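You operate a simulated robot arm through the tools that you are given. There is no shell and no other tool. Be economical: measure what you need, move in short steps, check, and stop when the job is done.

Carry out the task below with a simulated two-armed robot. There is one attempt and no reset: what you move stays moved.

JOB
Hold the sieve on the top of the blue bench steady with one hand and put the 48 x 40 insert from the top of the packing table in it with the other. Stack the box marked "shims" from the top of the blue bench on top of the box that says "sensors". Put the card marked "105 g" from the top of the blue bench on the lip between slides five and six and the card marked "150 g" on the lip before slide six. Put two of the relays from the top of the blue bench on the black tray there. Open the number three parts drawer. The order is free. Set down upright: relay.

The check looks at the end state, three seconds after you hand in, the way a careful person would. Anything else that was tipped, shoved, dropped, spilled or broken makes it a failure.

ROBOT AND FRAMES
Two 7-joint arms with fingered hands on one trunk, on a base that drives. Base frame: it is fixed to the floor where the robot stands at the start and does not move with it; the origin is under the middle of the robot, x ahead of it, y to its left, z up; the surface under the hand at the start is at about z = 0.8. Lengths are in m, angles in rad, forces in N, time in s.
The left shoulder is at the start at [0.07, 0.145, 1.112], the right one opposite. With the tool pointing down near the work surface each hand reaches from about 0.42 to 0.78 m from the robot's upright axis, wherever it stands, measured 20 degrees to its own side. Places, roughly: box [0.5, -1, 0.75]; card [0.5, -1.5, 0.75]; insert [0.5, 0.25, 0.75]; lip before slide six (33x23 cm) [-3.02, -0.76, 0.9]; lip between slides five and six [-3.2, -1, 0.9]; number three parts drawer [0.5, -5.7, 0.6]; relay [0.5, -0.75, 0.75]; sieve (15x15x5 cm) [0.6, -0.6, 0.8]; tray [0.75, -1, 0.75]. Payload 3.5 kg a hand.
The TCP of each hand is the grasp point between the finger pads, 0.025 m short of the fingertips. In the tool frame z runs along the fingers and y along their closing line. Largest opening 0.088 m; the body of the gripper starts 0.029 m behind the TCP. The gripper is a hand of 4 fingers: y runs from the thumb to the fingers, the wrist lies at [-0.013, -0.097, -0.162] in the tool frame, and closing takes about 1.5 s.
Orientation is told as [roll, pitch, yaw] about the base's x, y, z axes, in that order, counted from this pose: with the fingers straight down and the wrist toward the robot, the tool's x, y and z point along [0, 1, 0], [1, 0, 0] and [0, 0, -1] of the base frame.

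CONTROLS
- The arms move only by the tool servo_tool. It takes "left_series", "right_series" or both (then of equal length, played together; a hand with none holds still); each is a list of rows, each a list of 2 entries, a list of its own where there are three numbers: the turn, a rotation vector about the base's x, y, z in rad, then the shift along the base's x, y, z in m. In form: [[[rx, ry, rz], [tx, ty, tz]], ...]. A call has 1 to 20 rows; each row is the pose to reach, as a shift and turn from the pose commanded when the call began. "left_hand" and "right_hand" are, for a hand that has rows, the closure in counts, from 0 (fully open) to 255 (shut), set as the call begins (left out, the last holds). Rows are played at 5 a second. More than 0.05 m and 0.15 rad between two rows, or a gripper value outside its range, and nothing of the call is played. A pose out of reach is approached as far as the arm can. The call stops where the force on the tool passes 40 N (or 10 N more than at its start, if that is more) or the arm is blocked; 0.2 s more then pass. The fingers move at their own pace (about 0.045 m/s each) and stop on an object; they squeeze with about 27 N. The grip force told is the motor's: it shows also when the fingers shut on nothing. Time passes only in rows, and 0.2 s behind the last, so rows that repeat a pose let the fingers close. The reply holds the time, the measured pose of the TCP, the force on the tool along the base axes, the opening and the grip force, in the units named above and with some noise, with the torque about the TCP (base axes, N m) and any sound that the robot's microphone picked up.
- Cameras (640 x 400 px; columns grow to the right, rows downward): "scene" is now at [0.1233, -0.0194, 1.4088]; the picture's right is [-0.25, -0.97, 0.00], its down [-0.74, 0.19, -0.64] and it looks along [0.62, -0.16, -0.77] (base axes); focal length 245 px, centre (320, 200). "left" rides on the left gripper at [-0.064, -0.083, -0.098] in its tool frame; the picture's right is [-0.62, -0.37, 0.69], its down [0.71, -0.63, 0.30] and it looks along [0.32, 0.68, 0.65] (tool axes); focal length 265 px, centre (320, 200). "right" rides on the right gripper at [0.064, -0.083, -0.098] in its tool frame; the picture's right is [-0.62, 0.37, -0.69], its down [-0.71, -0.63, 0.30] and it looks along [-0.32, 0.68, 0.65] (tool axes); focal length 265 px, centre (320, 200).
- capture(camera): a new picture of that camera. It takes no simulated time.
- move_column(by): slides the trunk up (or, below 0, down) by that many m; the arms and the scene camera ride with it, the base frame stays. It gives what a move gives, with no picture.
- steer(legs): drives the robot by 1 to 6 legs, each [ahead, left, turn to the left] in m, m and rad, along the robot's own axes; the way and the turn of a leg run together, so that a leg with both is an arc; at most 1.5 m and 3.142 rad a leg. The arms and the cameras ride along, it lands a little off, and it stops where it bumps. It gives what a move gives.
- finger_targets(index, middle, ring, thumb_bend, thumb_turn, hand): sets how far each is bent, from 0 (flat) to 100 (curled in); at 30 the hand is open as for a grip, at 70 the pads meet at the TCP. One left out holds its place. A second passes; each finger stops where it meets its share of the squeeze, and holds until it gets a number again. A gripper value or a shape takes the hand back. It gives what a move gives, with no picture; readings hold the bend of each and the force on the fingers (four entries, about 0 where the hand has none), thumb and palm. thumb_turn goes from beside the hand (0) to across from the fingers (100), as for a grip.
- grasp_type(shape, hand): the hand has 4 fingers and takes this shape, open, in about a second: jaw (thumb against the fingers, like two jaws); tri (thumb and two fingers); tip (a fingertip pinch); poke (one finger out to press); point (the index stretched); flat (the hand flat); cup (the hand cupped); fist (a fist). The gripper value then closes the fingers along that shape, each until it touches; the sizes above hold for jaw. It gives what a move gives, with no picture.
- aim_head(pan, tilt): turns the head with the scene camera to pan (to the left, within 1.501 rad either way) and tilt (down, from -0.506 to 1.204), counted from straight ahead of the robot. It gives what a move gives.
- pixel_to_xyz(camera, pixels): for up to 12 pixels [column, row] of the newest picture of that camera ("zoom" is the newest enlarged one), the place [x, y, z] in the base frame of the surface seen there, good to about 0.002 m. It takes no simulated time.
- enlarge(camera, box): a new picture of the part [left, top, right, bottom] of that camera's present view, enlarged. It takes no simulated time.
- hand_in(): hands the job in; it is judged then, once.

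Work in short steps. Measure before you move; look again where a grasp or a placing could have gone wrong, and mend it. You have 131 turns and 162 pictures in all, those below and enlarged ones among them. Open the grippers and draw the arms clear of the work before you hand the job in, unless the task says otherwise; then end with one line.

The tools are called after ">>>" as a command line: name --argument value ..., lists and objects as JSON in quotes. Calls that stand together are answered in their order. servo_tool: Moves the arms, as the interface text tells. Its arguments: {"type":"object","properties":{"left_series":{"type":"array","items":{"type":"array"}},"left_hand":{"type":"number"},"right_series":{"type":"array","items":{"type":"array"}},"right_hand":{"type":"number"}},"required":[]} The other tools are called the same way: move_column (by) slides the trunk up or down; grasp_type (shape, hand) gives the hand a shape; finger_targets (index, middle, ring, thumb_bend, thumb_turn, hand) moves the fingers one by one; steer (legs) drives the base; aim_head (pan, tilt) turns the head that bears the scene camera; capture (camera) takes a picture; pixel_to_xyz (camera, pixels) gives the place of the surface under pixels of a picture; enlarge (camera, box) takes an enlarged picture of a part of a camera's view; hand_in () hands the job in.

At the start:

```text
time_s: 0.0
left_position: [0.4561, -0.0586, 1.1462]
left_orientation: [-0.001, 0.0, -0.001]
left_ft_force: [0.5, -0.5, 0.0]
left_moment: [0.01, 0.02, 0.0]
left_width: 0.0875
left_grip_force: 0.1
left_shape: jaw
left_bend: [30.0, 30.0, 30.0, 30.0, 98.0]
left_finger forces: [0.0, 0.1, 0.0, 0.0, 0.0, 0.0]
right_position: [0.3762, -0.4161, 1.0949]
right_orientation: [0.0, -0.001, -0.001]
right_ft_force: [-0.7, 0.0, 0.3]
right_moment: [0.0, -0.02, -0.04]
right_width: 0.0876
right_grip_force: 0.1
right_shape: jaw
right_bend: [30.0, 30.0, 30.0, 30.0, 98.0]
right_finger forces: [0.0, 0.0, 0.1, 0.0, 0.0, 0.1]
trunk travel left (down, up): [-0.675, 0.165]
robot x, y, heading: [-0.0007, -0.0007, -0.004]
head pan, tilt: [-0.248, 0.871]
```

scene: 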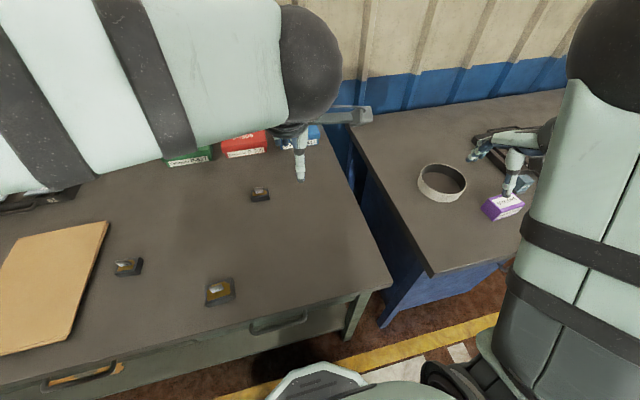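
right: 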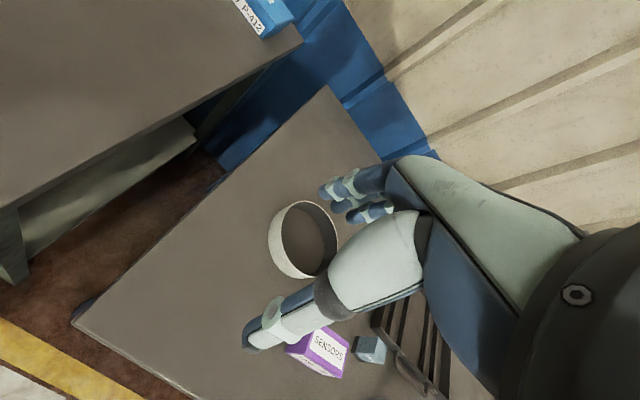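
left: 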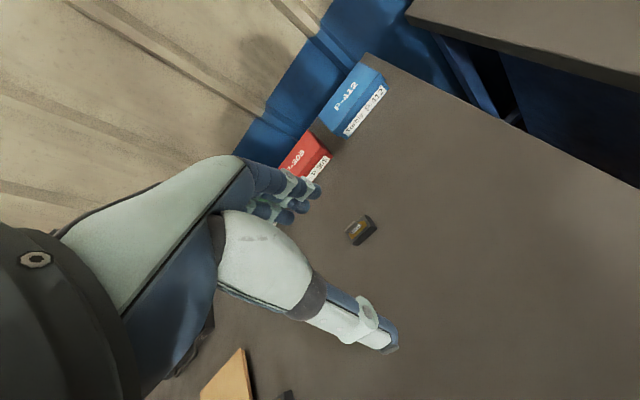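

The scene shows three small inserts on the packing table (pixels ~(260,194), (128,267), (220,291)) and the sieve at (442,182) on the blue bench. I measure the inserts and look closer.

>>> enlarge --camera "scene" --box '[90, 170, 290, 320]'

>>> pixel_to_xyz --camera "scene" --pixels '[[260, 190], [128, 267], [220, 288], [442, 182], [503, 203], [370, 285], [433, 275], [350, 130], [300, 250]]'

>>> aim_head --pan -1.0 --tilt 0.7

>>> capture --camera "scene"

```text
2.67 times, centred on (190, 245) of scene
```

zoom: 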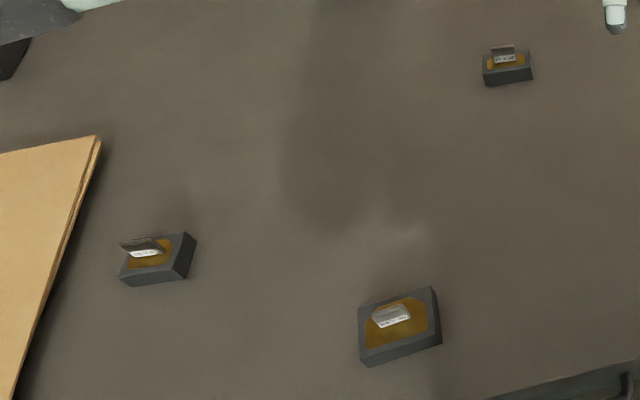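

```text
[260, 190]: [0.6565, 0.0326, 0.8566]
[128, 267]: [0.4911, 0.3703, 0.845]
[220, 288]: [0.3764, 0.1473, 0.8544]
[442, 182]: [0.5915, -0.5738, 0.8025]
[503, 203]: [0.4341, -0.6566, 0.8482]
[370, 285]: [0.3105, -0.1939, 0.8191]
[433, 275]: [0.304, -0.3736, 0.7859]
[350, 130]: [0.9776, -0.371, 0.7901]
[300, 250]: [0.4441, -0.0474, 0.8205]
```

```text
time_s: 1.1
left_position: [0.4576, -0.0584, 1.1459]
left_orientation: [0.0, 0.001, 0.0]
left_ft_force: [0.1, -0.6, -0.4]
left_moment: [0.05, 0.01, 0.0]
left_width: 0.0874
left_grip_force: 0.0
left_shape: jaw
left_bend: [30.0, 30.0, 30.0, 30.0, 98.0]
left_finger forces: [0.2, 0.1, 0.0, 0.1, 0.1, 0.0]
right_position: [0.3754, -0.4148, 1.0968]
right_orientation: [-0.001, 0.001, 0.0]
right_ft_force: [0.3, -0.1, 0.2]
right_moment: [0.0, -0.04, 0.01]
right_width: 0.0877
right_grip_force: 0.1
right_shape: jaw
right_bend: [30.0, 30.0, 30.0, 30.0, 98.0]
right_finger forces: [0.0, 0.0, 0.0, 0.1, 0.1, 0.1]
trunk travel left (down, up): [-0.675, 0.165]
robot x, y, heading: [-0.0038, -0.0009, 0.002]
head pan, tilt: [-1.0, 0.7]
```

```text
157 pictures are left
```

scene: 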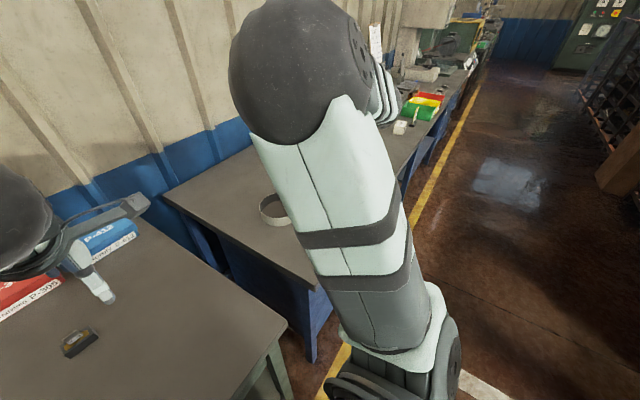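

The inserts carry labels too small to read here. I point the head back and enlarge each one.

>>> aim_head --pan 0.1 --tilt 0.9

>>> capture --camera "scene"

```text
time_s: 2.4
left_position: [0.4566, -0.0578, 1.1447]
left_orientation: [0.0, 0.001, 0.001]
left_ft_force: [0.2, 0.0, -0.6]
left_moment: [0.01, 0.0, -0.01]
left_width: 0.0877
left_grip_force: 0.2
left_shape: jaw
left_bend: [30.0, 30.0, 30.0, 30.0, 98.0]
left_finger forces: [0.0, 0.0, 0.0, 0.1, 0.1, 0.0]
right_position: [0.3767, -0.4152, 1.0959]
right_orientation: [0.0, 0.001, 0.0]
right_ft_force: [-0.2, 0.8, 0.9]
right_moment: [-0.01, 0.02, 0.02]
right_width: 0.0875
right_grip_force: 0.0
right_shape: jaw
right_bend: [30.0, 30.0, 30.0, 30.0, 98.0]
right_finger forces: [0.0, 0.0, 0.0, 0.0, 0.1, 0.0]
trunk travel left (down, up): [-0.675, 0.165]
robot x, y, heading: [-0.0016, -0.0009, 0.0]
head pan, tilt: [0.099, 0.901]
```

```text
156 pictures are left
```

scene: 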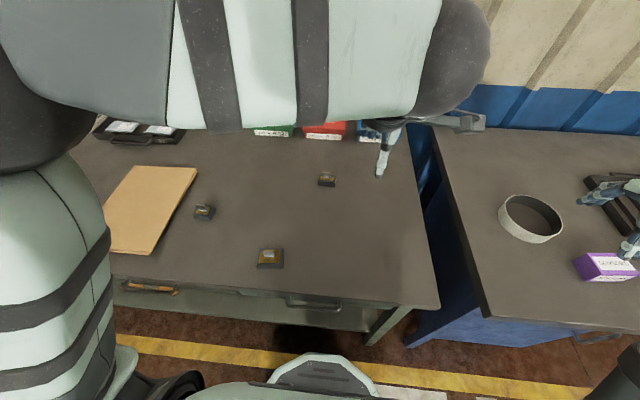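

Inserts at (327,179), (204,212), (270,258); I enlarge each strongly.

>>> enlarge --camera "scene" --box '[311, 169, 343, 189]'

>>> pixel_to_xyz --camera "zoom" --pixels '[[150, 320], [480, 310], [480, 150], [160, 150], [320, 180], [320, 120]]'

>>> enlarge --camera "scene" --box '[188, 202, 220, 222]'

>>> enlarge --camera "scene" --box '[254, 248, 286, 268]'

```text
16.00 times, centred on (327, 179) of scene
```

zoom: 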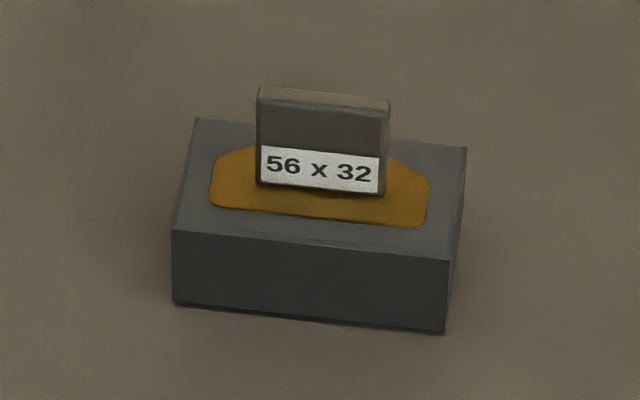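

```text
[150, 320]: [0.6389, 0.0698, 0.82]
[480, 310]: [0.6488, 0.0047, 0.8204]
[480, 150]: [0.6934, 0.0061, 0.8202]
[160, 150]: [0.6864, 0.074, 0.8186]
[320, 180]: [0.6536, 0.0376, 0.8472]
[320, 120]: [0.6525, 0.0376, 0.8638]
```

```text
16.00 times, centred on (204, 212) of scene
```

zoom: 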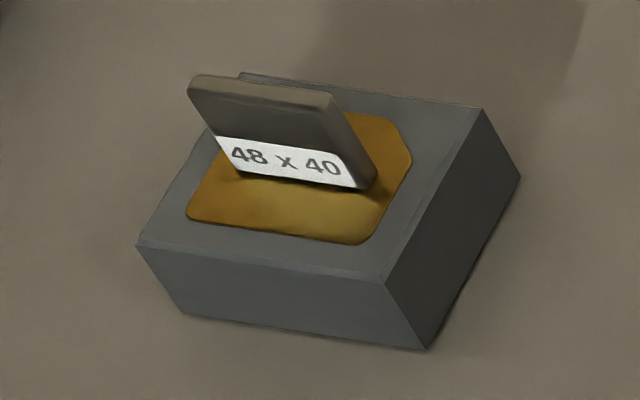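

```text
16.00 times, centred on (270, 258) of scene
```

zoom: 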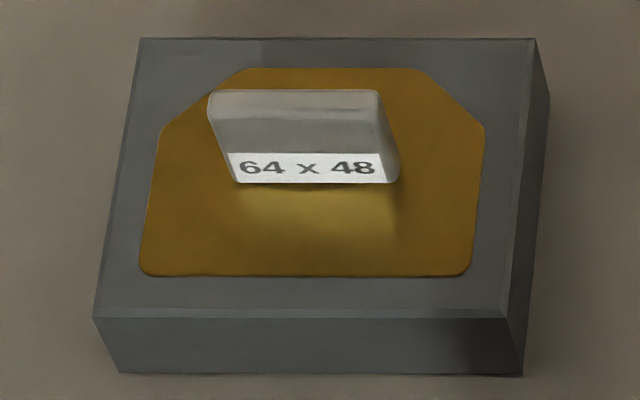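

The wanted insert is the left one (204,212). I measure it and look into the sieve at (530,218).

>>> enlarge --camera "scene" --box '[188, 202, 220, 222]'

>>> pixel_to_xyz --camera "zoom" --pixels '[[200, 85], [320, 97], [240, 140], [350, 180], [150, 240], [380, 270], [480, 115], [245, 78], [230, 165], [225, 115], [340, 140], [100, 350]]'

>>> enlarge --camera "scene" --box '[470, 170, 640, 276]'

>>> pixel_to_xyz --camera "zoom" --pixels '[[110, 130], [180, 95], [345, 150], [225, 265], [235, 180], [120, 230], [440, 320], [560, 330]]'

```text
16.00 times, centred on (204, 212) of scene
```

zoom: 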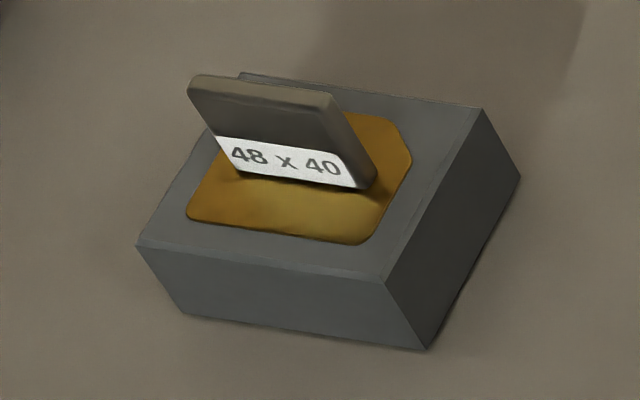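

```text
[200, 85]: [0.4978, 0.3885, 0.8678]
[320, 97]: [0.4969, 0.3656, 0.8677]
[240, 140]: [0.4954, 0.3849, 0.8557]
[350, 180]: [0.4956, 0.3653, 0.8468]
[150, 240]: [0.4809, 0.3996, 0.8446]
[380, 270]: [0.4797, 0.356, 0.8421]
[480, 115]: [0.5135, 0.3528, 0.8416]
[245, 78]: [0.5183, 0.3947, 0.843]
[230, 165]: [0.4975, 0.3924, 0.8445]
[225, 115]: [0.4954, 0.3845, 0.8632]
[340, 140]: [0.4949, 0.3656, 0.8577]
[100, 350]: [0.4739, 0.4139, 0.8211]
```

```text
3.76 times, centred on (555, 223) of scene
```

zoom: 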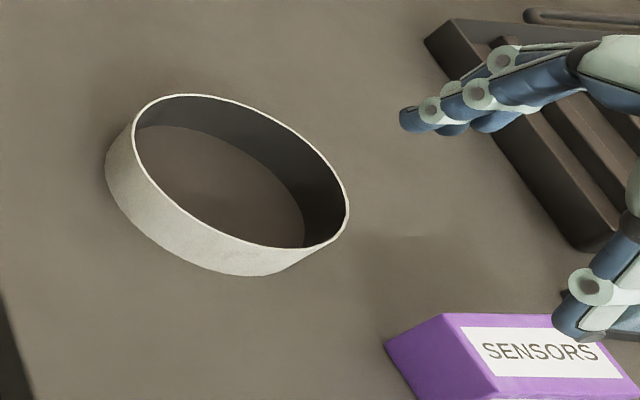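

```text
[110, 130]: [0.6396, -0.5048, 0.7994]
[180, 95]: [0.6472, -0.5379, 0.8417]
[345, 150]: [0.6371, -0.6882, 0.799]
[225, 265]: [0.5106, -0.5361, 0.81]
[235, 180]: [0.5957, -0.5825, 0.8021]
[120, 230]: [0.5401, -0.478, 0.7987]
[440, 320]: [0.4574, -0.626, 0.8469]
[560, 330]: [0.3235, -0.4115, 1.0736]
```

The 48 x 40 insert is centred about (0.498, 0.377), body top z 0.843, tab top 0.868, tab faces along x, so the default orientation suits. I move the left hand over it and part-way down.

>>> servo_tool --left_series '[[[0, 0, 0], [0.004, 0.048, 0]], [[0, 0, 0], [0.009, 0.096, 0]], [[0, 0, 0], [0.014, 0.144, 0]], [[0, 0, 0], [0.018, 0.192, 0]], [[0, 0, 0], [0.023, 0.24, 0]], [[0, 0, 0], [0.028, 0.288, 0]], [[0, 0, 0], [0.032, 0.336, 0]], [[0, 0, 0], [0.037, 0.384, 0]], [[0, 0, 0], [0.041, 0.434, 0]], [[0, 0, 0], [0.041, 0.434, -0.04]], [[0, 0, 0], [0.041, 0.434, -0.08]], [[0, 0, 0], [0.041, 0.434, -0.12]], [[0, 0, 0], [0.041, 0.434, -0.16]], [[0, 0, 0], [0.041, 0.434, -0.2]], [[0, 0, 0], [0.041, 0.434, -0.2]]]'

>>> capture --camera "left"

>>> capture --camera "scene"

```text
refused: row 9 steps farther than a row can; nothing moved
```

```text
150 pictures are left
```

left: 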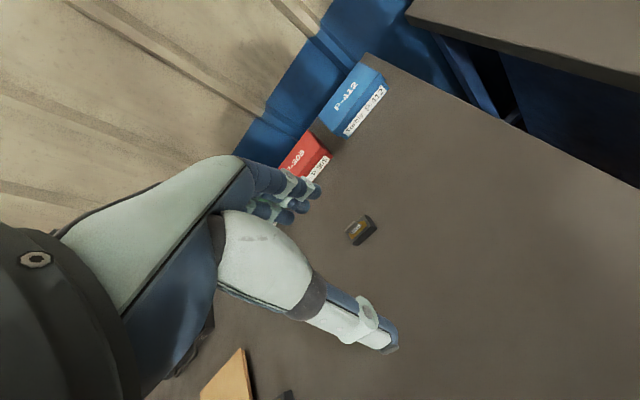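

```text
149 pictures are left
```

scene: 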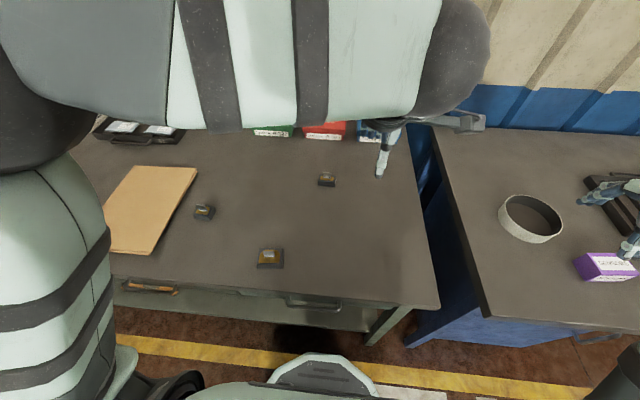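

Last lateral row was slightly too long; I replay with an extra row.

>>> servo_tool --left_series '[[[0, 0, 0], [0.004, 0.044, 0]], [[0, 0, 0], [0.008, 0.088, 0]], [[0, 0, 0], [0.012, 0.132, 0]], [[0, 0, 0], [0.016, 0.176, 0]], [[0, 0, 0], [0.02, 0.22, 0]], [[0, 0, 0], [0.024, 0.264, 0]], [[0, 0, 0], [0.028, 0.308, 0]], [[0, 0, 0], [0.032, 0.352, 0]], [[0, 0, 0], [0.036, 0.396, 0]], [[0, 0, 0], [0.041, 0.434, 0]], [[0, 0, 0], [0.041, 0.434, -0.04]], [[0, 0, 0], [0.041, 0.434, -0.08]], [[0, 0, 0], [0.041, 0.434, -0.12]], [[0, 0, 0], [0.041, 0.434, -0.16]], [[0, 0, 0], [0.041, 0.434, -0.2]], [[0, 0, 0], [0.041, 0.434, -0.2]]]'

>>> capture --camera "left"

>>> capture --camera "scene"

```text
time_s: 5.8
left_position: [0.4971, 0.3772, 0.9456]
left_orientation: [0.0, -0.001, 0.0]
left_ft_force: [0.0, 0.4, -0.7]
left_moment: [0.0, -0.01, -0.02]
left_width: 0.0875
left_grip_force: 0.0
left_shape: jaw
left_bend: [30.0, 30.0, 30.0, 30.0, 98.0]
left_finger forces: [0.0, 0.0, 0.1, 0.0, 0.1, 0.0]
right_position: [0.3751, -0.4172, 1.0951]
right_orientation: [0.0, -0.001, 0.001]
right_ft_force: [0.4, 0.1, 0.9]
right_moment: [0.01, -0.03, 0.01]
right_width: 0.0875
right_grip_force: 0.1
right_shape: jaw
right_bend: [30.0, 30.0, 30.0, 30.0, 98.0]
right_finger forces: [0.0, 0.0, 0.0, 0.1, 0.1, 0.0]
trunk travel left (down, up): [-0.675, 0.165]
robot x, y, heading: [0.002, 0.0025, 0.004]
head pan, tilt: [0.099, 0.901]
```

```text
148 pictures are left
```

left: 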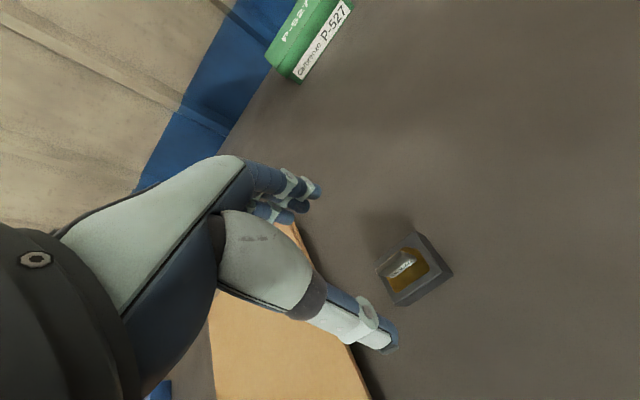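

```text
147 pictures are left
```

scene: 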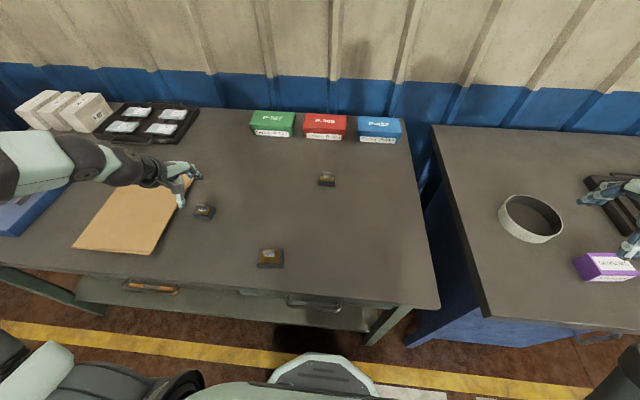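

The insert's tab appears at (402,264), near where the TCP projects straight down (388,263). I measure it from this closer view.

>>> enlarge --camera "left" --box '[360, 220, 470, 310]'

>>> pixel_to_xyz --camera "left" --pixels '[[399, 262], [406, 257], [404, 266], [390, 272], [394, 290], [441, 270], [416, 236], [380, 266], [410, 266]]'

```text
4.44 times, centred on (415, 265) of left
```

zoom: 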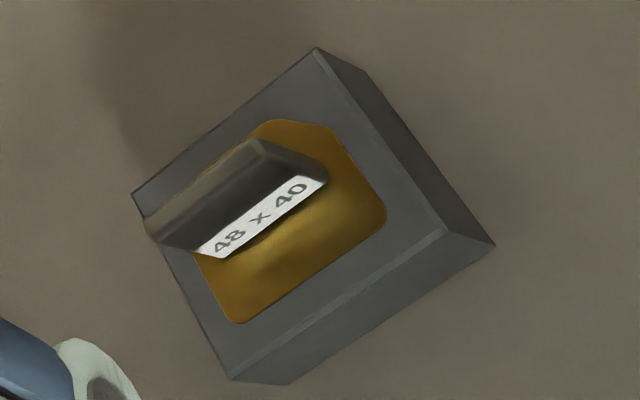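

```text
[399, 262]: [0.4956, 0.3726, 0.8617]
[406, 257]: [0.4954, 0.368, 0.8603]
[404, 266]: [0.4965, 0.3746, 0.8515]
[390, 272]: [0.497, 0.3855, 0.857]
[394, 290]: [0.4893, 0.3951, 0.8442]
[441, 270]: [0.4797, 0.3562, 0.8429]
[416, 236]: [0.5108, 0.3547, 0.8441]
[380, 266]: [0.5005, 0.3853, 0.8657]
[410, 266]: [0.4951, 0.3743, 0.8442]
```

The tab lies at about (0.498, 0.376) and the TCP at (0.497, 0.377). I lower 0.073 to put the tips just above the body, then close.

>>> servo_tool --left_series '[[[0, 0, 0], [0.001, -0.001, -0.035]], [[0, 0, 0], [0.001, -0.001, -0.06]], [[0, 0, 0], [0.001, -0.001, -0.073]], [[0, 0, 0], [0.001, -0.001, -0.073]]]'

>>> servo_tool --left_series '[[[0, 0, 0], [0, 0, 0]], [[0, 0, 0], [0, 0, 0]], [[0, 0, 0], [0, 0, 0]], [[0, 0, 0], [0, 0, 0]], [[0, 0, 0], [0, 0, 0]], [[0, 0, 0], [0, 0, 0]], [[0, 0, 0], [0, 0, 0]], [[0, 0, 0], [0, 0, 0]]]' --left_hand 255

>>> capture --camera "left"

```text
time_s: 6.8
left_position: [0.4989, 0.3741, 0.8716]
left_orientation: [0.0, 0.001, 0.0]
left_ft_force: [0.3, -0.2, 0.6]
left_moment: [0.0, -0.01, 0.03]
left_width: 0.0878
left_grip_force: 0.1
left_shape: jaw
left_bend: [30.0, 30.0, 30.0, 30.0, 98.0]
left_finger forces: [0.0, 0.0, 0.0, 0.0, 0.0, 0.1]
right_position: [0.3761, -0.4154, 1.0954]
right_orientation: [0.0, 0.0, 0.0]
right_ft_force: [-0.2, 0.9, 0.2]
right_moment: [0.01, 0.02, 0.01]
right_width: 0.0879
right_grip_force: 0.1
right_shape: jaw
right_bend: [30.0, 30.0, 30.0, 30.0, 98.0]
right_finger forces: [0.1, 0.0, 0.0, 0.0, 0.0, 0.0]
trunk travel left (down, up): [-0.675, 0.165]
robot x, y, heading: [-0.0003, 0.0002, -0.002]
head pan, tilt: [0.099, 0.901]
```

```text
time_s: 8.6
left_position: [0.4981, 0.3746, 0.8732]
left_orientation: [0.0, -0.001, 0.001]
left_ft_force: [-0.4, -0.7, -0.3]
left_moment: [-0.02, -0.05, -0.03]
left_width: 0.0003
left_grip_force: 26.9
left_shape: jaw
left_bend: [70.0, 69.0, 70.0, 71.0, 100.0]
left_finger forces: [14.9, 8.0, 0.0, 0.0, 23.1, 0.0]
right_position: [0.3761, -0.4175, 1.0954]
right_orientation: [0.0, 0.001, 0.0]
right_ft_force: [0.4, 0.2, -1.1]
right_moment: [0.0, 0.0, -0.02]
right_width: 0.0875
right_grip_force: 0.0
right_shape: jaw
right_bend: [30.0, 30.0, 30.0, 30.0, 98.0]
right_finger forces: [0.0, 0.0, 0.0, 0.1, 0.1, 0.0]
trunk travel left (down, up): [-0.675, 0.165]
robot x, y, heading: [0.0003, 0.0012, -0.002]
head pan, tilt: [0.099, 0.901]
```

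```text
145 pictures are left
```

left: 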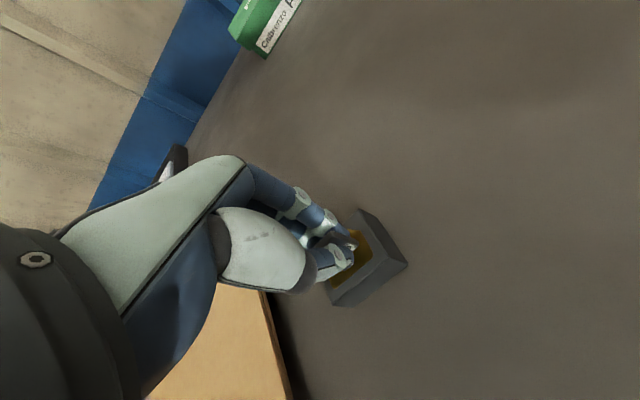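

Width reads 0.0003, so perhaps nothing is between the pads. I look closely.

>>> enlarge --camera "left" --box '[290, 180, 430, 320]'

>>> enlarge --camera "scene" --box '[150, 150, 250, 240]'

```text
2.86 times, centred on (360, 250) of left
```

zoom: 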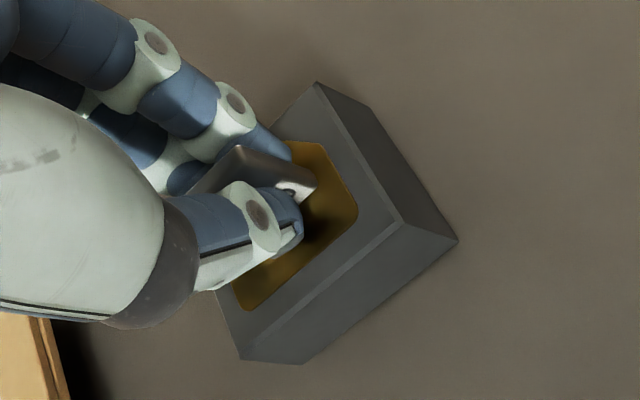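

```text
4.44 times, centred on (200, 195) of scene
```

zoom: 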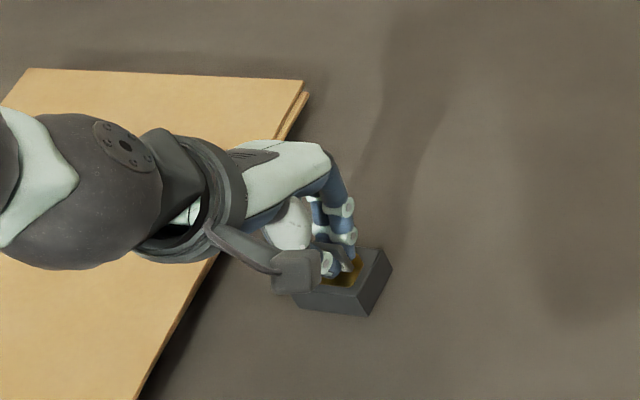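

The tab is between thumb and fingers. I lift a little and check.

>>> servo_tool --left_series '[[[0, 0, 0], [0, 0, 0.02]], [[0, 0, 0], [0, 0, 0.04]], [[0, 0, 0], [0, 0, 0.06]], [[0, 0, 0], [0, 0, 0.06]]]'

>>> enlarge --camera "left" --box '[290, 180, 430, 320]'

```text
time_s: 9.6
left_position: [0.4999, 0.3745, 0.9328]
left_orientation: [0.0, 0.001, 0.0]
left_ft_force: [0.6, -0.1, -1.8]
left_moment: [-0.02, 0.02, 0.02]
left_width: 0.0001
left_grip_force: 27.0
left_shape: jaw
left_bend: [70.0, 69.0, 70.0, 71.0, 100.0]
left_finger forces: [15.4, 8.1, 0.0, 0.0, 23.4, 0.0]
right_position: [0.3751, -0.4155, 1.0946]
right_orientation: [0.001, 0.001, 0.001]
right_ft_force: [-0.5, -0.3, -0.1]
right_moment: [0.0, -0.02, -0.02]
right_width: 0.0876
right_grip_force: 0.0
right_shape: jaw
right_bend: [30.0, 30.0, 30.0, 30.0, 98.0]
right_finger forces: [0.0, 0.1, 0.0, 0.0, 0.0, 0.1]
trunk travel left (down, up): [-0.675, 0.165]
robot x, y, heading: [-0.0014, 0.0037, -0.001]
head pan, tilt: [0.099, 0.901]
```

```text
2.86 times, centred on (360, 250) of left
```

zoom: 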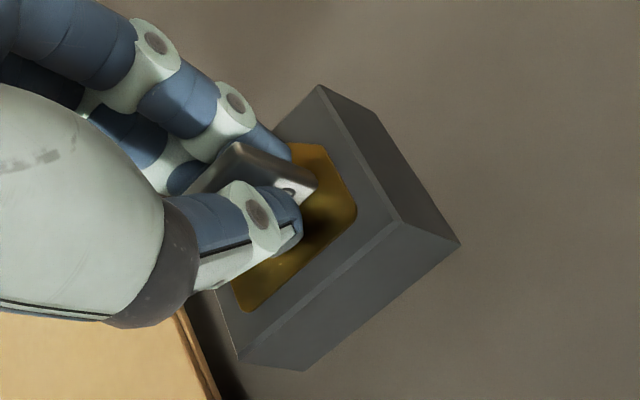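

The insert is held (about 1.8 N). I raise it, bring it in front of the robot, then drive 0.5 m to the right toward the sieve and look.

>>> servo_tool --left_series '[[[0, 0, 0], [0, 0, 0.045]], [[0, 0, 0], [0, 0, 0.09]], [[0, 0, 0], [0, 0, 0.135]], [[0, 0, 0], [0, 0, 0.18]], [[0, 0, 0], [0, -0.045, 0.18]], [[0, 0, 0], [0, -0.09, 0.18]], [[0, 0, 0], [0, -0.135, 0.18]], [[0, 0, 0], [0, -0.18, 0.18]], [[0, 0, 0], [0, -0.225, 0.18]], [[0, 0, 0], [0, -0.225, 0.18]]]'

>>> steer --legs '[[0, -0.5, 0]]'

>>> aim_head --pan -0.35 --tilt 0.85

>>> capture --camera "scene"

>>> capture --camera "right"

```text
time_s: 11.8
left_position: [0.5116, 0.1536, 1.0955]
left_orientation: [-0.005, 0.011, 0.002]
left_ft_force: [0.5, -0.3, -2.0]
left_moment: [-0.05, -0.02, -0.03]
left_width: 0.0
left_grip_force: 27.6
left_shape: jaw
left_bend: [70.0, 69.0, 70.0, 71.0, 100.0]
left_finger forces: [15.3, 8.0, 0.0, 0.0, 23.4, 0.0]
left hand out of reach, approached as far as the arm can: row 9, 10
right_position: [0.3769, -0.4132, 1.0961]
right_orientation: [-0.002, -0.001, -0.001]
right_ft_force: [0.7, -0.4, -0.4]
right_moment: [-0.01, -0.01, -0.03]
right_width: 0.0877
right_grip_force: 0.1
right_shape: jaw
right_bend: [30.0, 30.0, 30.0, 30.0, 98.0]
right_finger forces: [0.0, 0.0, 0.0, 0.0, 0.0, 0.1]
trunk travel left (down, up): [-0.675, 0.165]
robot x, y, heading: [-0.0035, -0.0006, -0.004]
head pan, tilt: [0.099, 0.901]
```

```text
time_s: 14.8
left_position: [0.5124, -0.3549, 1.0957]
left_orientation: [-0.004, 0.011, 0.006]
left_ft_force: [-0.6, 0.7, -1.1]
left_moment: [0.01, -0.01, -0.04]
left_width: 0.0003
left_grip_force: 26.4
left_shape: jaw
left_bend: [70.0, 69.0, 70.0, 71.0, 100.0]
left_finger forces: [15.3, 8.1, 0.0, 0.0, 23.4, 0.0]
right_position: [0.3791, -0.9236, 1.0959]
right_orientation: [0.0, 0.0, 0.001]
right_ft_force: [0.0, 0.2, 0.2]
right_moment: [-0.01, 0.0, 0.03]
right_width: 0.0879
right_grip_force: 0.0
right_shape: jaw
right_bend: [30.0, 30.0, 30.0, 30.0, 98.0]
right_finger forces: [0.1, 0.0, 0.0, 0.0, 0.0, 0.0]
trunk travel left (down, up): [-0.675, 0.165]
robot x, y, heading: [0.0001, -0.5079, 0.003]
head pan, tilt: [0.099, 0.901]
```

```text
time_s: 15.7
left_position: [0.5122, -0.3556, 1.0973]
left_orientation: [-0.004, 0.01, 0.005]
left_ft_force: [0.3, 0.5, -0.9]
left_moment: [-0.02, -0.01, -0.01]
left_width: 0.0001
left_grip_force: 26.8
left_shape: jaw
left_bend: [70.0, 69.0, 70.0, 71.0, 100.0]
left_finger forces: [15.3, 8.1, 0.0, 0.0, 23.3, 0.0]
right_position: [0.3787, -0.9248, 1.0954]
right_orientation: [0.0, 0.0, 0.003]
right_ft_force: [0.0, -0.5, -0.3]
right_moment: [0.01, -0.02, -0.02]
right_width: 0.0878
right_grip_force: 0.1
right_shape: jaw
right_bend: [30.0, 30.0, 30.0, 30.0, 98.0]
right_finger forces: [0.0, 0.0, 0.1, 0.0, 0.1, 0.1]
trunk travel left (down, up): [-0.675, 0.165]
robot x, y, heading: [0.0018, -0.5085, 0.005]
head pan, tilt: [-0.351, 0.85]
```

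```text
141 pictures are left
```

scene: 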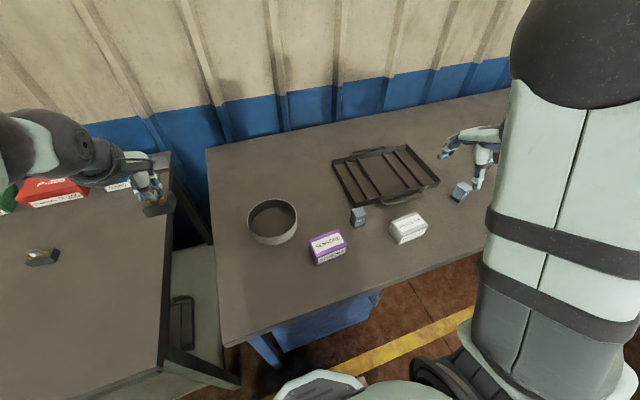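

```text
140 pictures are left
```

right: 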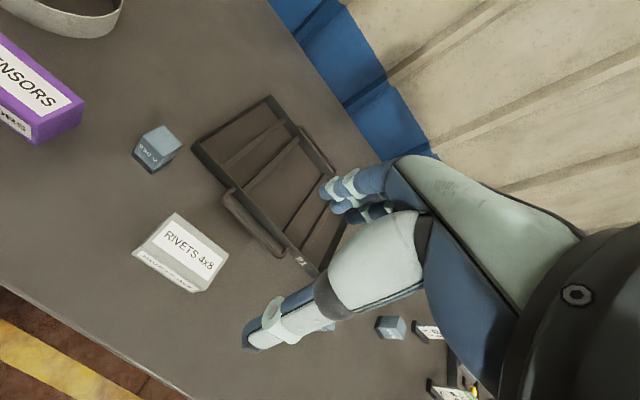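

Now the bench is clear to see: sieve (272,222), sensors box (328,248), relay (358,216), rivets box (408,228), tray (385,175), another relay (461,191). I measure them.

>>> enlarge --camera "scene" --box '[230, 180, 390, 280]'

>>> pixel_to_xyz --camera "scene" --pixels '[[250, 218], [297, 214], [272, 200], [273, 243], [273, 220], [358, 211], [314, 244], [345, 238], [334, 148], [371, 205], [438, 180], [460, 187]]'

```text
4.00 times, centred on (310, 230) of scene
```

zoom: 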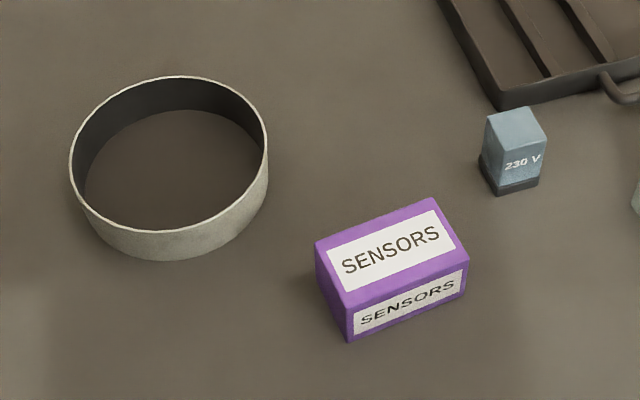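

```text
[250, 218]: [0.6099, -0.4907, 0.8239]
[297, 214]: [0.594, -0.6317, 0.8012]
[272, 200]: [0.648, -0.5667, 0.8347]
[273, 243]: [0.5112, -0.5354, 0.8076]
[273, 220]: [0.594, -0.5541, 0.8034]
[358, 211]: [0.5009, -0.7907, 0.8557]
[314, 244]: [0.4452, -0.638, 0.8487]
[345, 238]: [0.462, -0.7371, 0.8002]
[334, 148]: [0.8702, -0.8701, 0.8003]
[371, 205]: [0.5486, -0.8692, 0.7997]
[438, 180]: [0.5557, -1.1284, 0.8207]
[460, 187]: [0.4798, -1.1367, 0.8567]
```

I get rim points of the sieve from the enlarged picture.

>>> pixel_to_xyz --camera "zoom" --pixels '[[72, 168], [266, 150], [170, 79], [90, 213], [150, 230], [220, 212], [258, 180], [150, 250], [225, 232], [262, 195], [100, 105], [240, 100]]'

```text
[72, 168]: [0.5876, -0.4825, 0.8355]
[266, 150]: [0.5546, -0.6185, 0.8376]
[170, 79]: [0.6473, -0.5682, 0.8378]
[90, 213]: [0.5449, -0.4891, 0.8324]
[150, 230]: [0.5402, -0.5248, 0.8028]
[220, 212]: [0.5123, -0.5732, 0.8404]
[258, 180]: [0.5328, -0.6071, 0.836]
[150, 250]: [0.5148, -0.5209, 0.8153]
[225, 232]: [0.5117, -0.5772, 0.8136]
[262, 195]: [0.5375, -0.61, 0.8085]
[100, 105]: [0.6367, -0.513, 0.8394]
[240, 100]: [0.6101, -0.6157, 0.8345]
```

Sieve centre is about (0.580, -0.553), radius 0.07, rim z about 0.845. I bring the right hand over its right-hand rim with 70° yaw (thumb outside), still high.

>>> servo_tool --right_series '[[[0, 0, 0.13], [0.018, 0.031, 0]], [[0, 0, 0.26], [0.036, 0.062, 0]], [[0, 0, 0.39], [0.054, 0.093, 0]], [[0, 0, 0.52], [0.072, 0.124, 0]], [[0, 0, 0.65], [0.09, 0.155, -0.02]], [[0, 0, 0.78], [0.108, 0.186, -0.04]], [[0, 0, 0.91], [0.126, 0.217, -0.06]], [[0, 0, 1.04], [0.144, 0.248, -0.08]], [[0, 0, 1.17], [0.162, 0.279, -0.1]], [[0, 0, 1.222], [0.177, 0.306, -0.12]], [[0, 0, 1.222], [0.177, 0.306, -0.13]], [[0, 0, 1.222], [0.177, 0.306, -0.13]]]'

>>> capture --camera "scene"

>>> capture --camera "right"

```text
time_s: 18.3
left_position: [0.511, -0.3551, 1.096]
left_orientation: [-0.003, 0.01, 0.005]
left_ft_force: [-0.4, 0.9, -2.1]
left_moment: [-0.04, -0.01, 0.01]
left_width: 0.0001
left_grip_force: 27.2
left_shape: jaw
left_bend: [70.0, 69.0, 70.0, 71.0, 100.0]
left_finger forces: [15.3, 8.1, 0.0, 0.1, 23.4, 0.0]
right_position: [0.5561, -0.6169, 0.9668]
right_orientation: [0.0, -0.001, 1.228]
right_ft_force: [-0.6, 0.9, -0.4]
right_moment: [0.02, 0.02, 0.03]
right_width: 0.0875
right_grip_force: 0.0
right_shape: jaw
right_bend: [30.0, 30.0, 30.0, 30.0, 98.0]
right_finger forces: [0.0, 0.0, 0.0, 0.1, 0.0, 0.1]
trunk travel left (down, up): [-0.675, 0.165]
robot x, y, heading: [-0.0014, -0.5095, 0.01]
head pan, tilt: [-0.351, 0.85]
```

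```text
138 pictures are left
```

scene: 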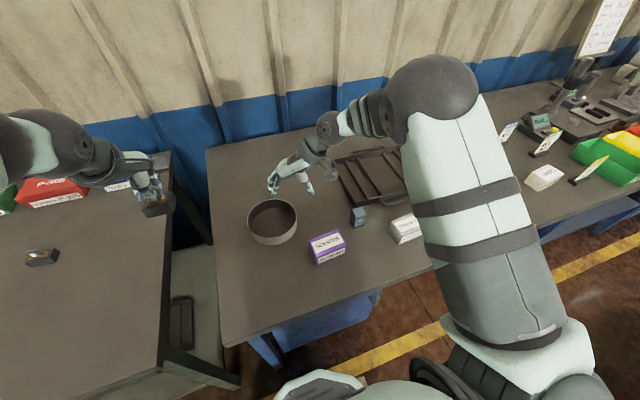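

```text
137 pictures are left
```

right: 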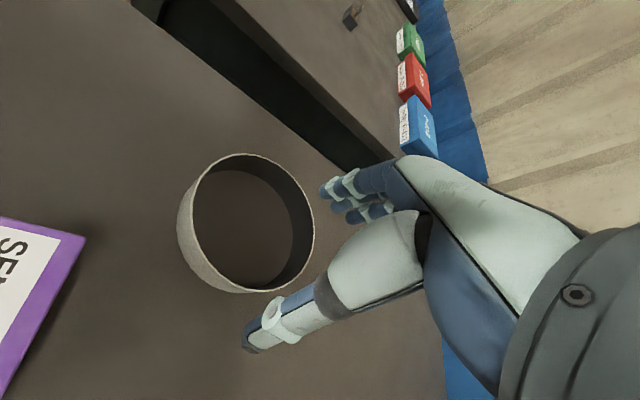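

The right camera sees the ring; I measure rim points near (223,285) where the TCP will descend.

>>> pixel_to_xyz --camera "right" --pixels '[[222, 288], [240, 291], [262, 290], [204, 277], [247, 155], [195, 185], [312, 225], [285, 283], [303, 262], [178, 235], [240, 155], [240, 220]]'

```text
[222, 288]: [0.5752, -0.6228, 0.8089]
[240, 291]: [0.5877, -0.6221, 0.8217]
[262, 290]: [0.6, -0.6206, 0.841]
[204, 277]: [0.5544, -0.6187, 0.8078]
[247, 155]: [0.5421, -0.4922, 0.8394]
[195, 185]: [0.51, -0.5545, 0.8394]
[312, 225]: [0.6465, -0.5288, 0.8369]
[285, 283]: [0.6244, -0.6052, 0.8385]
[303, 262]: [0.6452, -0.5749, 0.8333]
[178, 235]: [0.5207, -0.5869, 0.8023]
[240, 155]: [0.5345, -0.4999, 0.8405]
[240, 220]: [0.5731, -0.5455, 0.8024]
```

Geometry confirmed. I descend with the right hand to z≈0.843 so the wall is between thumb and fingers.

>>> servo_tool --right_series '[[[0, 0, 0], [0, -0.002, -0.03]], [[0, 0, 0], [0, -0.002, -0.06]], [[0, 0, 0], [0, -0.002, -0.09]], [[0, 0, 0], [0, -0.002, -0.11]], [[0, 0, 0], [0, -0.002, -0.124]], [[0, 0, 0], [0, -0.002, -0.124]]]'

>>> enlarge --camera "right" --box '[160, 100, 420, 380]'

>>> enlarge --camera "scene" --box '[230, 140, 390, 280]'

```text
time_s: 19.7
left_position: [0.5116, -0.3552, 1.0961]
left_orientation: [-0.004, 0.011, 0.006]
left_ft_force: [0.6, 0.1, -1.5]
left_moment: [-0.01, 0.02, -0.04]
left_width: 0.0003
left_grip_force: 26.6
left_shape: jaw
left_bend: [70.0, 69.0, 70.0, 71.0, 100.0]
left_finger forces: [15.3, 8.1, 0.0, 0.0, 23.2, 0.1]
right_position: [0.5561, -0.6226, 0.8412]
right_orientation: [-0.001, -0.001, 1.227]
right_ft_force: [-0.1, 0.0, -0.1]
right_moment: [-0.01, 0.04, 0.01]
right_width: 0.0876
right_grip_force: 0.0
right_shape: jaw
right_bend: [30.0, 30.0, 30.0, 30.0, 98.0]
right_finger forces: [0.0, 0.0, 0.1, 0.0, 0.0, 0.0]
trunk travel left (down, up): [-0.675, 0.165]
robot x, y, heading: [0.0002, -0.5113, 0.001]
head pan, tilt: [-0.351, 0.85]
```

```text
1.43 times, centred on (290, 240) of right
```

zoom: 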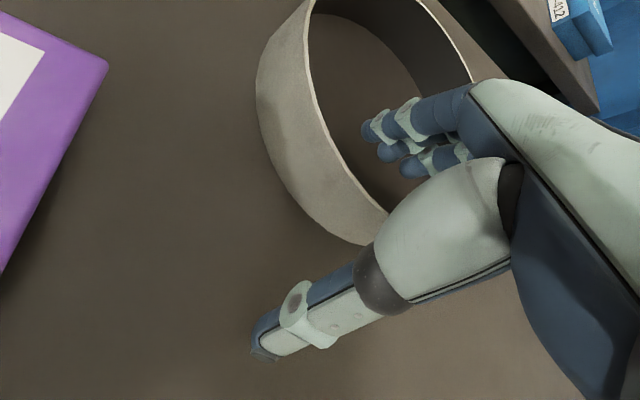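

```text
2.86 times, centred on (310, 210) of scene
```

zoom: 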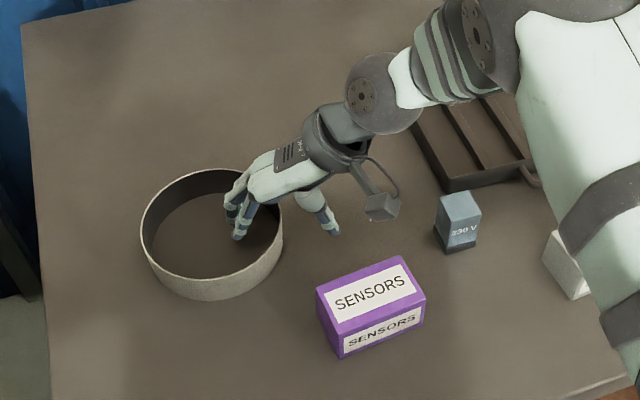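

The hand straddles the wall cleanly. I close it onto the rim.

>>> servo_tool --right_series '[[[0, 0, 0], [0, 0, 0]], [[0, 0, 0], [0, 0, 0]], [[0, 0, 0], [0, 0, 0]], [[0, 0, 0], [0, 0, 0]], [[0, 0, 0], [0, 0, 0]], [[0, 0, 0], [0, 0, 0]], [[0, 0, 0], [0, 0, 0]], [[0, 0, 0], [0, 0, 0]]]' --right_hand 255

>>> enlarge --camera "scene" --box '[230, 140, 390, 280]'

>>> pixel_to_xyz --camera "zoom" --pixels '[[142, 230], [280, 230], [185, 175], [225, 275], [190, 210], [200, 285]]'

```text
time_s: 21.5
left_position: [0.5105, -0.3571, 1.0959]
left_orientation: [-0.005, 0.011, 0.004]
left_ft_force: [0.3, -0.1, -1.5]
left_moment: [-0.01, -0.01, 0.01]
left_width: 0.0001
left_grip_force: 27.1
left_shape: jaw
left_bend: [70.0, 69.0, 70.0, 71.0, 100.0]
left_finger forces: [15.3, 8.1, 0.1, 0.1, 23.2, 0.0]
right_position: [0.5561, -0.6236, 0.8425]
right_orientation: [0.0, 0.001, 1.226]
right_ft_force: [-0.4, 1.0, -0.7]
right_moment: [0.02, 0.01, 0.03]
right_width: 0.0
right_grip_force: 27.0
right_shape: jaw
right_bend: [70.0, 70.0, 70.0, 70.0, 100.0]
right_finger forces: [14.5, 6.7, 2.9, 0.0, 24.1, 0.0]
trunk travel left (down, up): [-0.675, 0.165]
robot x, y, heading: [-0.0022, -0.5123, 0.003]
head pan, tilt: [-0.351, 0.85]
```

```text
2.86 times, centred on (310, 210) of scene
```

zoom: 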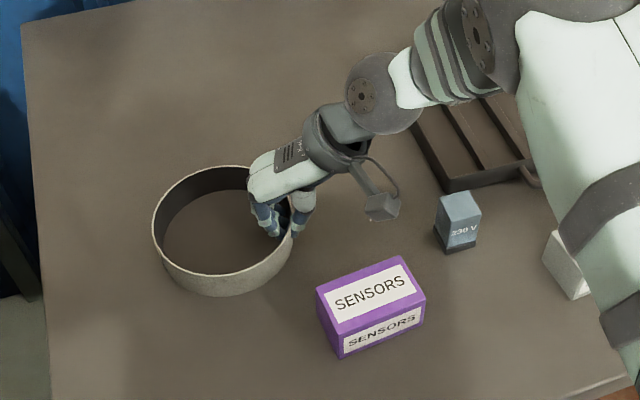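

```text
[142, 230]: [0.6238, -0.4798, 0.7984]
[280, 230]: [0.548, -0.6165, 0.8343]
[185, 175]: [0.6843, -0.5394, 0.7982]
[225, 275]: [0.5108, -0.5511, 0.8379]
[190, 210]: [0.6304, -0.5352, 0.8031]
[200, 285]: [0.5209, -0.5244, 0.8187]
```

The ring slid about 1 cm toward the hand while gripped. I re-measure its rim.

>>> pixel_to_xyz --camera "zoom" --pixels '[[154, 220], [210, 168], [170, 191], [160, 252], [255, 268], [278, 250], [230, 168]]'

```text
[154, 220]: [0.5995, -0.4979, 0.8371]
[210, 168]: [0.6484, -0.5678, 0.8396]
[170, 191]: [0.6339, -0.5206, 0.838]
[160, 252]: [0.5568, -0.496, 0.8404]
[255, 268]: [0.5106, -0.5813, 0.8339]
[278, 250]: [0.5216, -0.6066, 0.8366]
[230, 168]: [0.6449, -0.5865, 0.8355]
```

New centre about (0.579,-0.566). I check how far the right knuckles overhang the ring before bringing the left hand in.

>>> pixel_to_xyz --camera "zoom" --pixels '[[252, 165], [250, 180], [258, 205], [265, 220], [278, 150], [270, 232], [300, 200], [262, 190], [290, 180]]'

>>> enlarge --camera "left" --box '[280, 160, 440, 320]'

>>> enlarge --camera "scene" --box '[80, 140, 200, 230]'

>>> pixel_to_xyz --camera "zoom" --pixels '[[445, 310], [430, 370], [330, 370], [440, 250], [300, 220]]'

```text
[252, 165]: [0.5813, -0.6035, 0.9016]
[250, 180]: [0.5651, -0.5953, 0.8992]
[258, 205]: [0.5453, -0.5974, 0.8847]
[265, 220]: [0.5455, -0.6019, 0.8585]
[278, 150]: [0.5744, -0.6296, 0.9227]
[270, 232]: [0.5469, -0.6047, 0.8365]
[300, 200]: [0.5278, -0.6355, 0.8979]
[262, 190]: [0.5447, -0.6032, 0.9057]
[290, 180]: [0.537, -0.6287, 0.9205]
```

```text
2.50 times, centred on (360, 240) of left
```

zoom: 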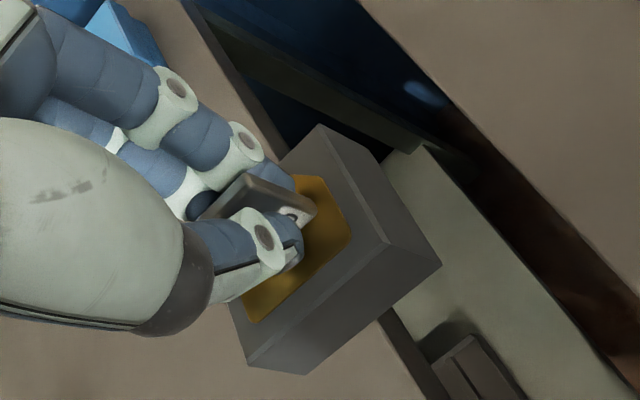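

```text
4.44 times, centred on (140, 185) of scene
```

zoom: 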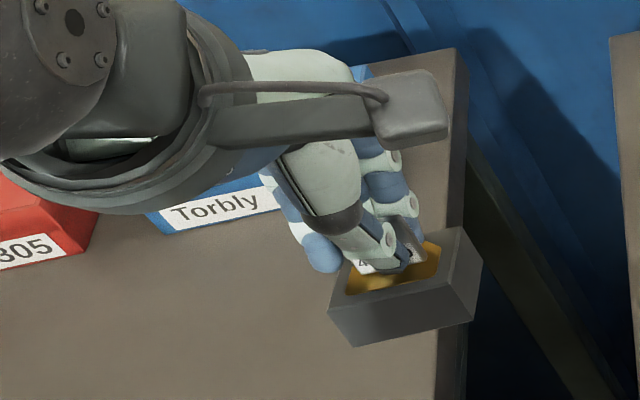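

```text
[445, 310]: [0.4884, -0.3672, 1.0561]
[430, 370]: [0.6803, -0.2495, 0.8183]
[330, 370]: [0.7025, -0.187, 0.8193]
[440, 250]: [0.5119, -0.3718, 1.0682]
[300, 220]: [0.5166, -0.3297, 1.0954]
```

Right knuckles reach y≈-0.594. I will place the insert at about (0.582,-0.555) with the left hand yawed -0.3 to keep its camera boom clear of the right hand; first I move to a staging point.

>>> servo_tool --left_series '[[[0, 0, -0.1], [0.015, -0.03, -0.03]], [[0, 0, -0.2], [0.03, -0.06, -0.06]], [[0, 0, -0.3], [0.045, -0.09, -0.09]], [[0, 0, -0.3], [0.06, -0.11, -0.12]], [[0, 0, -0.3], [0.071, -0.13, -0.14]], [[0, 0, -0.3], [0.071, -0.13, -0.14]]]'

>>> capture --camera "scene"

```text
time_s: 22.9
left_position: [0.5823, -0.4833, 0.9546]
left_orientation: [-0.005, 0.01, -0.296]
left_ft_force: [0.2, -0.4, -1.8]
left_moment: [-0.01, 0.01, 0.0]
left_width: 0.0
left_grip_force: 27.0
left_shape: jaw
left_bend: [70.0, 69.0, 70.0, 71.0, 100.0]
left_finger forces: [15.3, 8.1, 0.0, 0.0, 23.4, 0.0]
right_position: [0.5553, -0.6219, 0.8413]
right_orientation: [0.0, -0.001, 1.225]
right_ft_force: [-0.7, 0.0, 1.0]
right_moment: [0.03, 0.0, 0.02]
right_width: 0.0
right_grip_force: 27.2
right_shape: jaw
right_bend: [70.0, 70.0, 70.0, 70.0, 100.0]
right_finger forces: [14.8, 6.5, 2.9, 0.1, 24.0, 0.0]
trunk travel left (down, up): [-0.675, 0.165]
robot x, y, heading: [0.0034, -0.5118, 0.008]
head pan, tilt: [-0.351, 0.85]
```

```text
131 pictures are left
```

scene: 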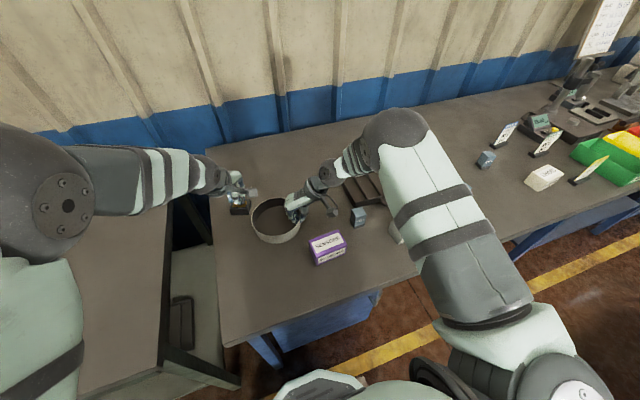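

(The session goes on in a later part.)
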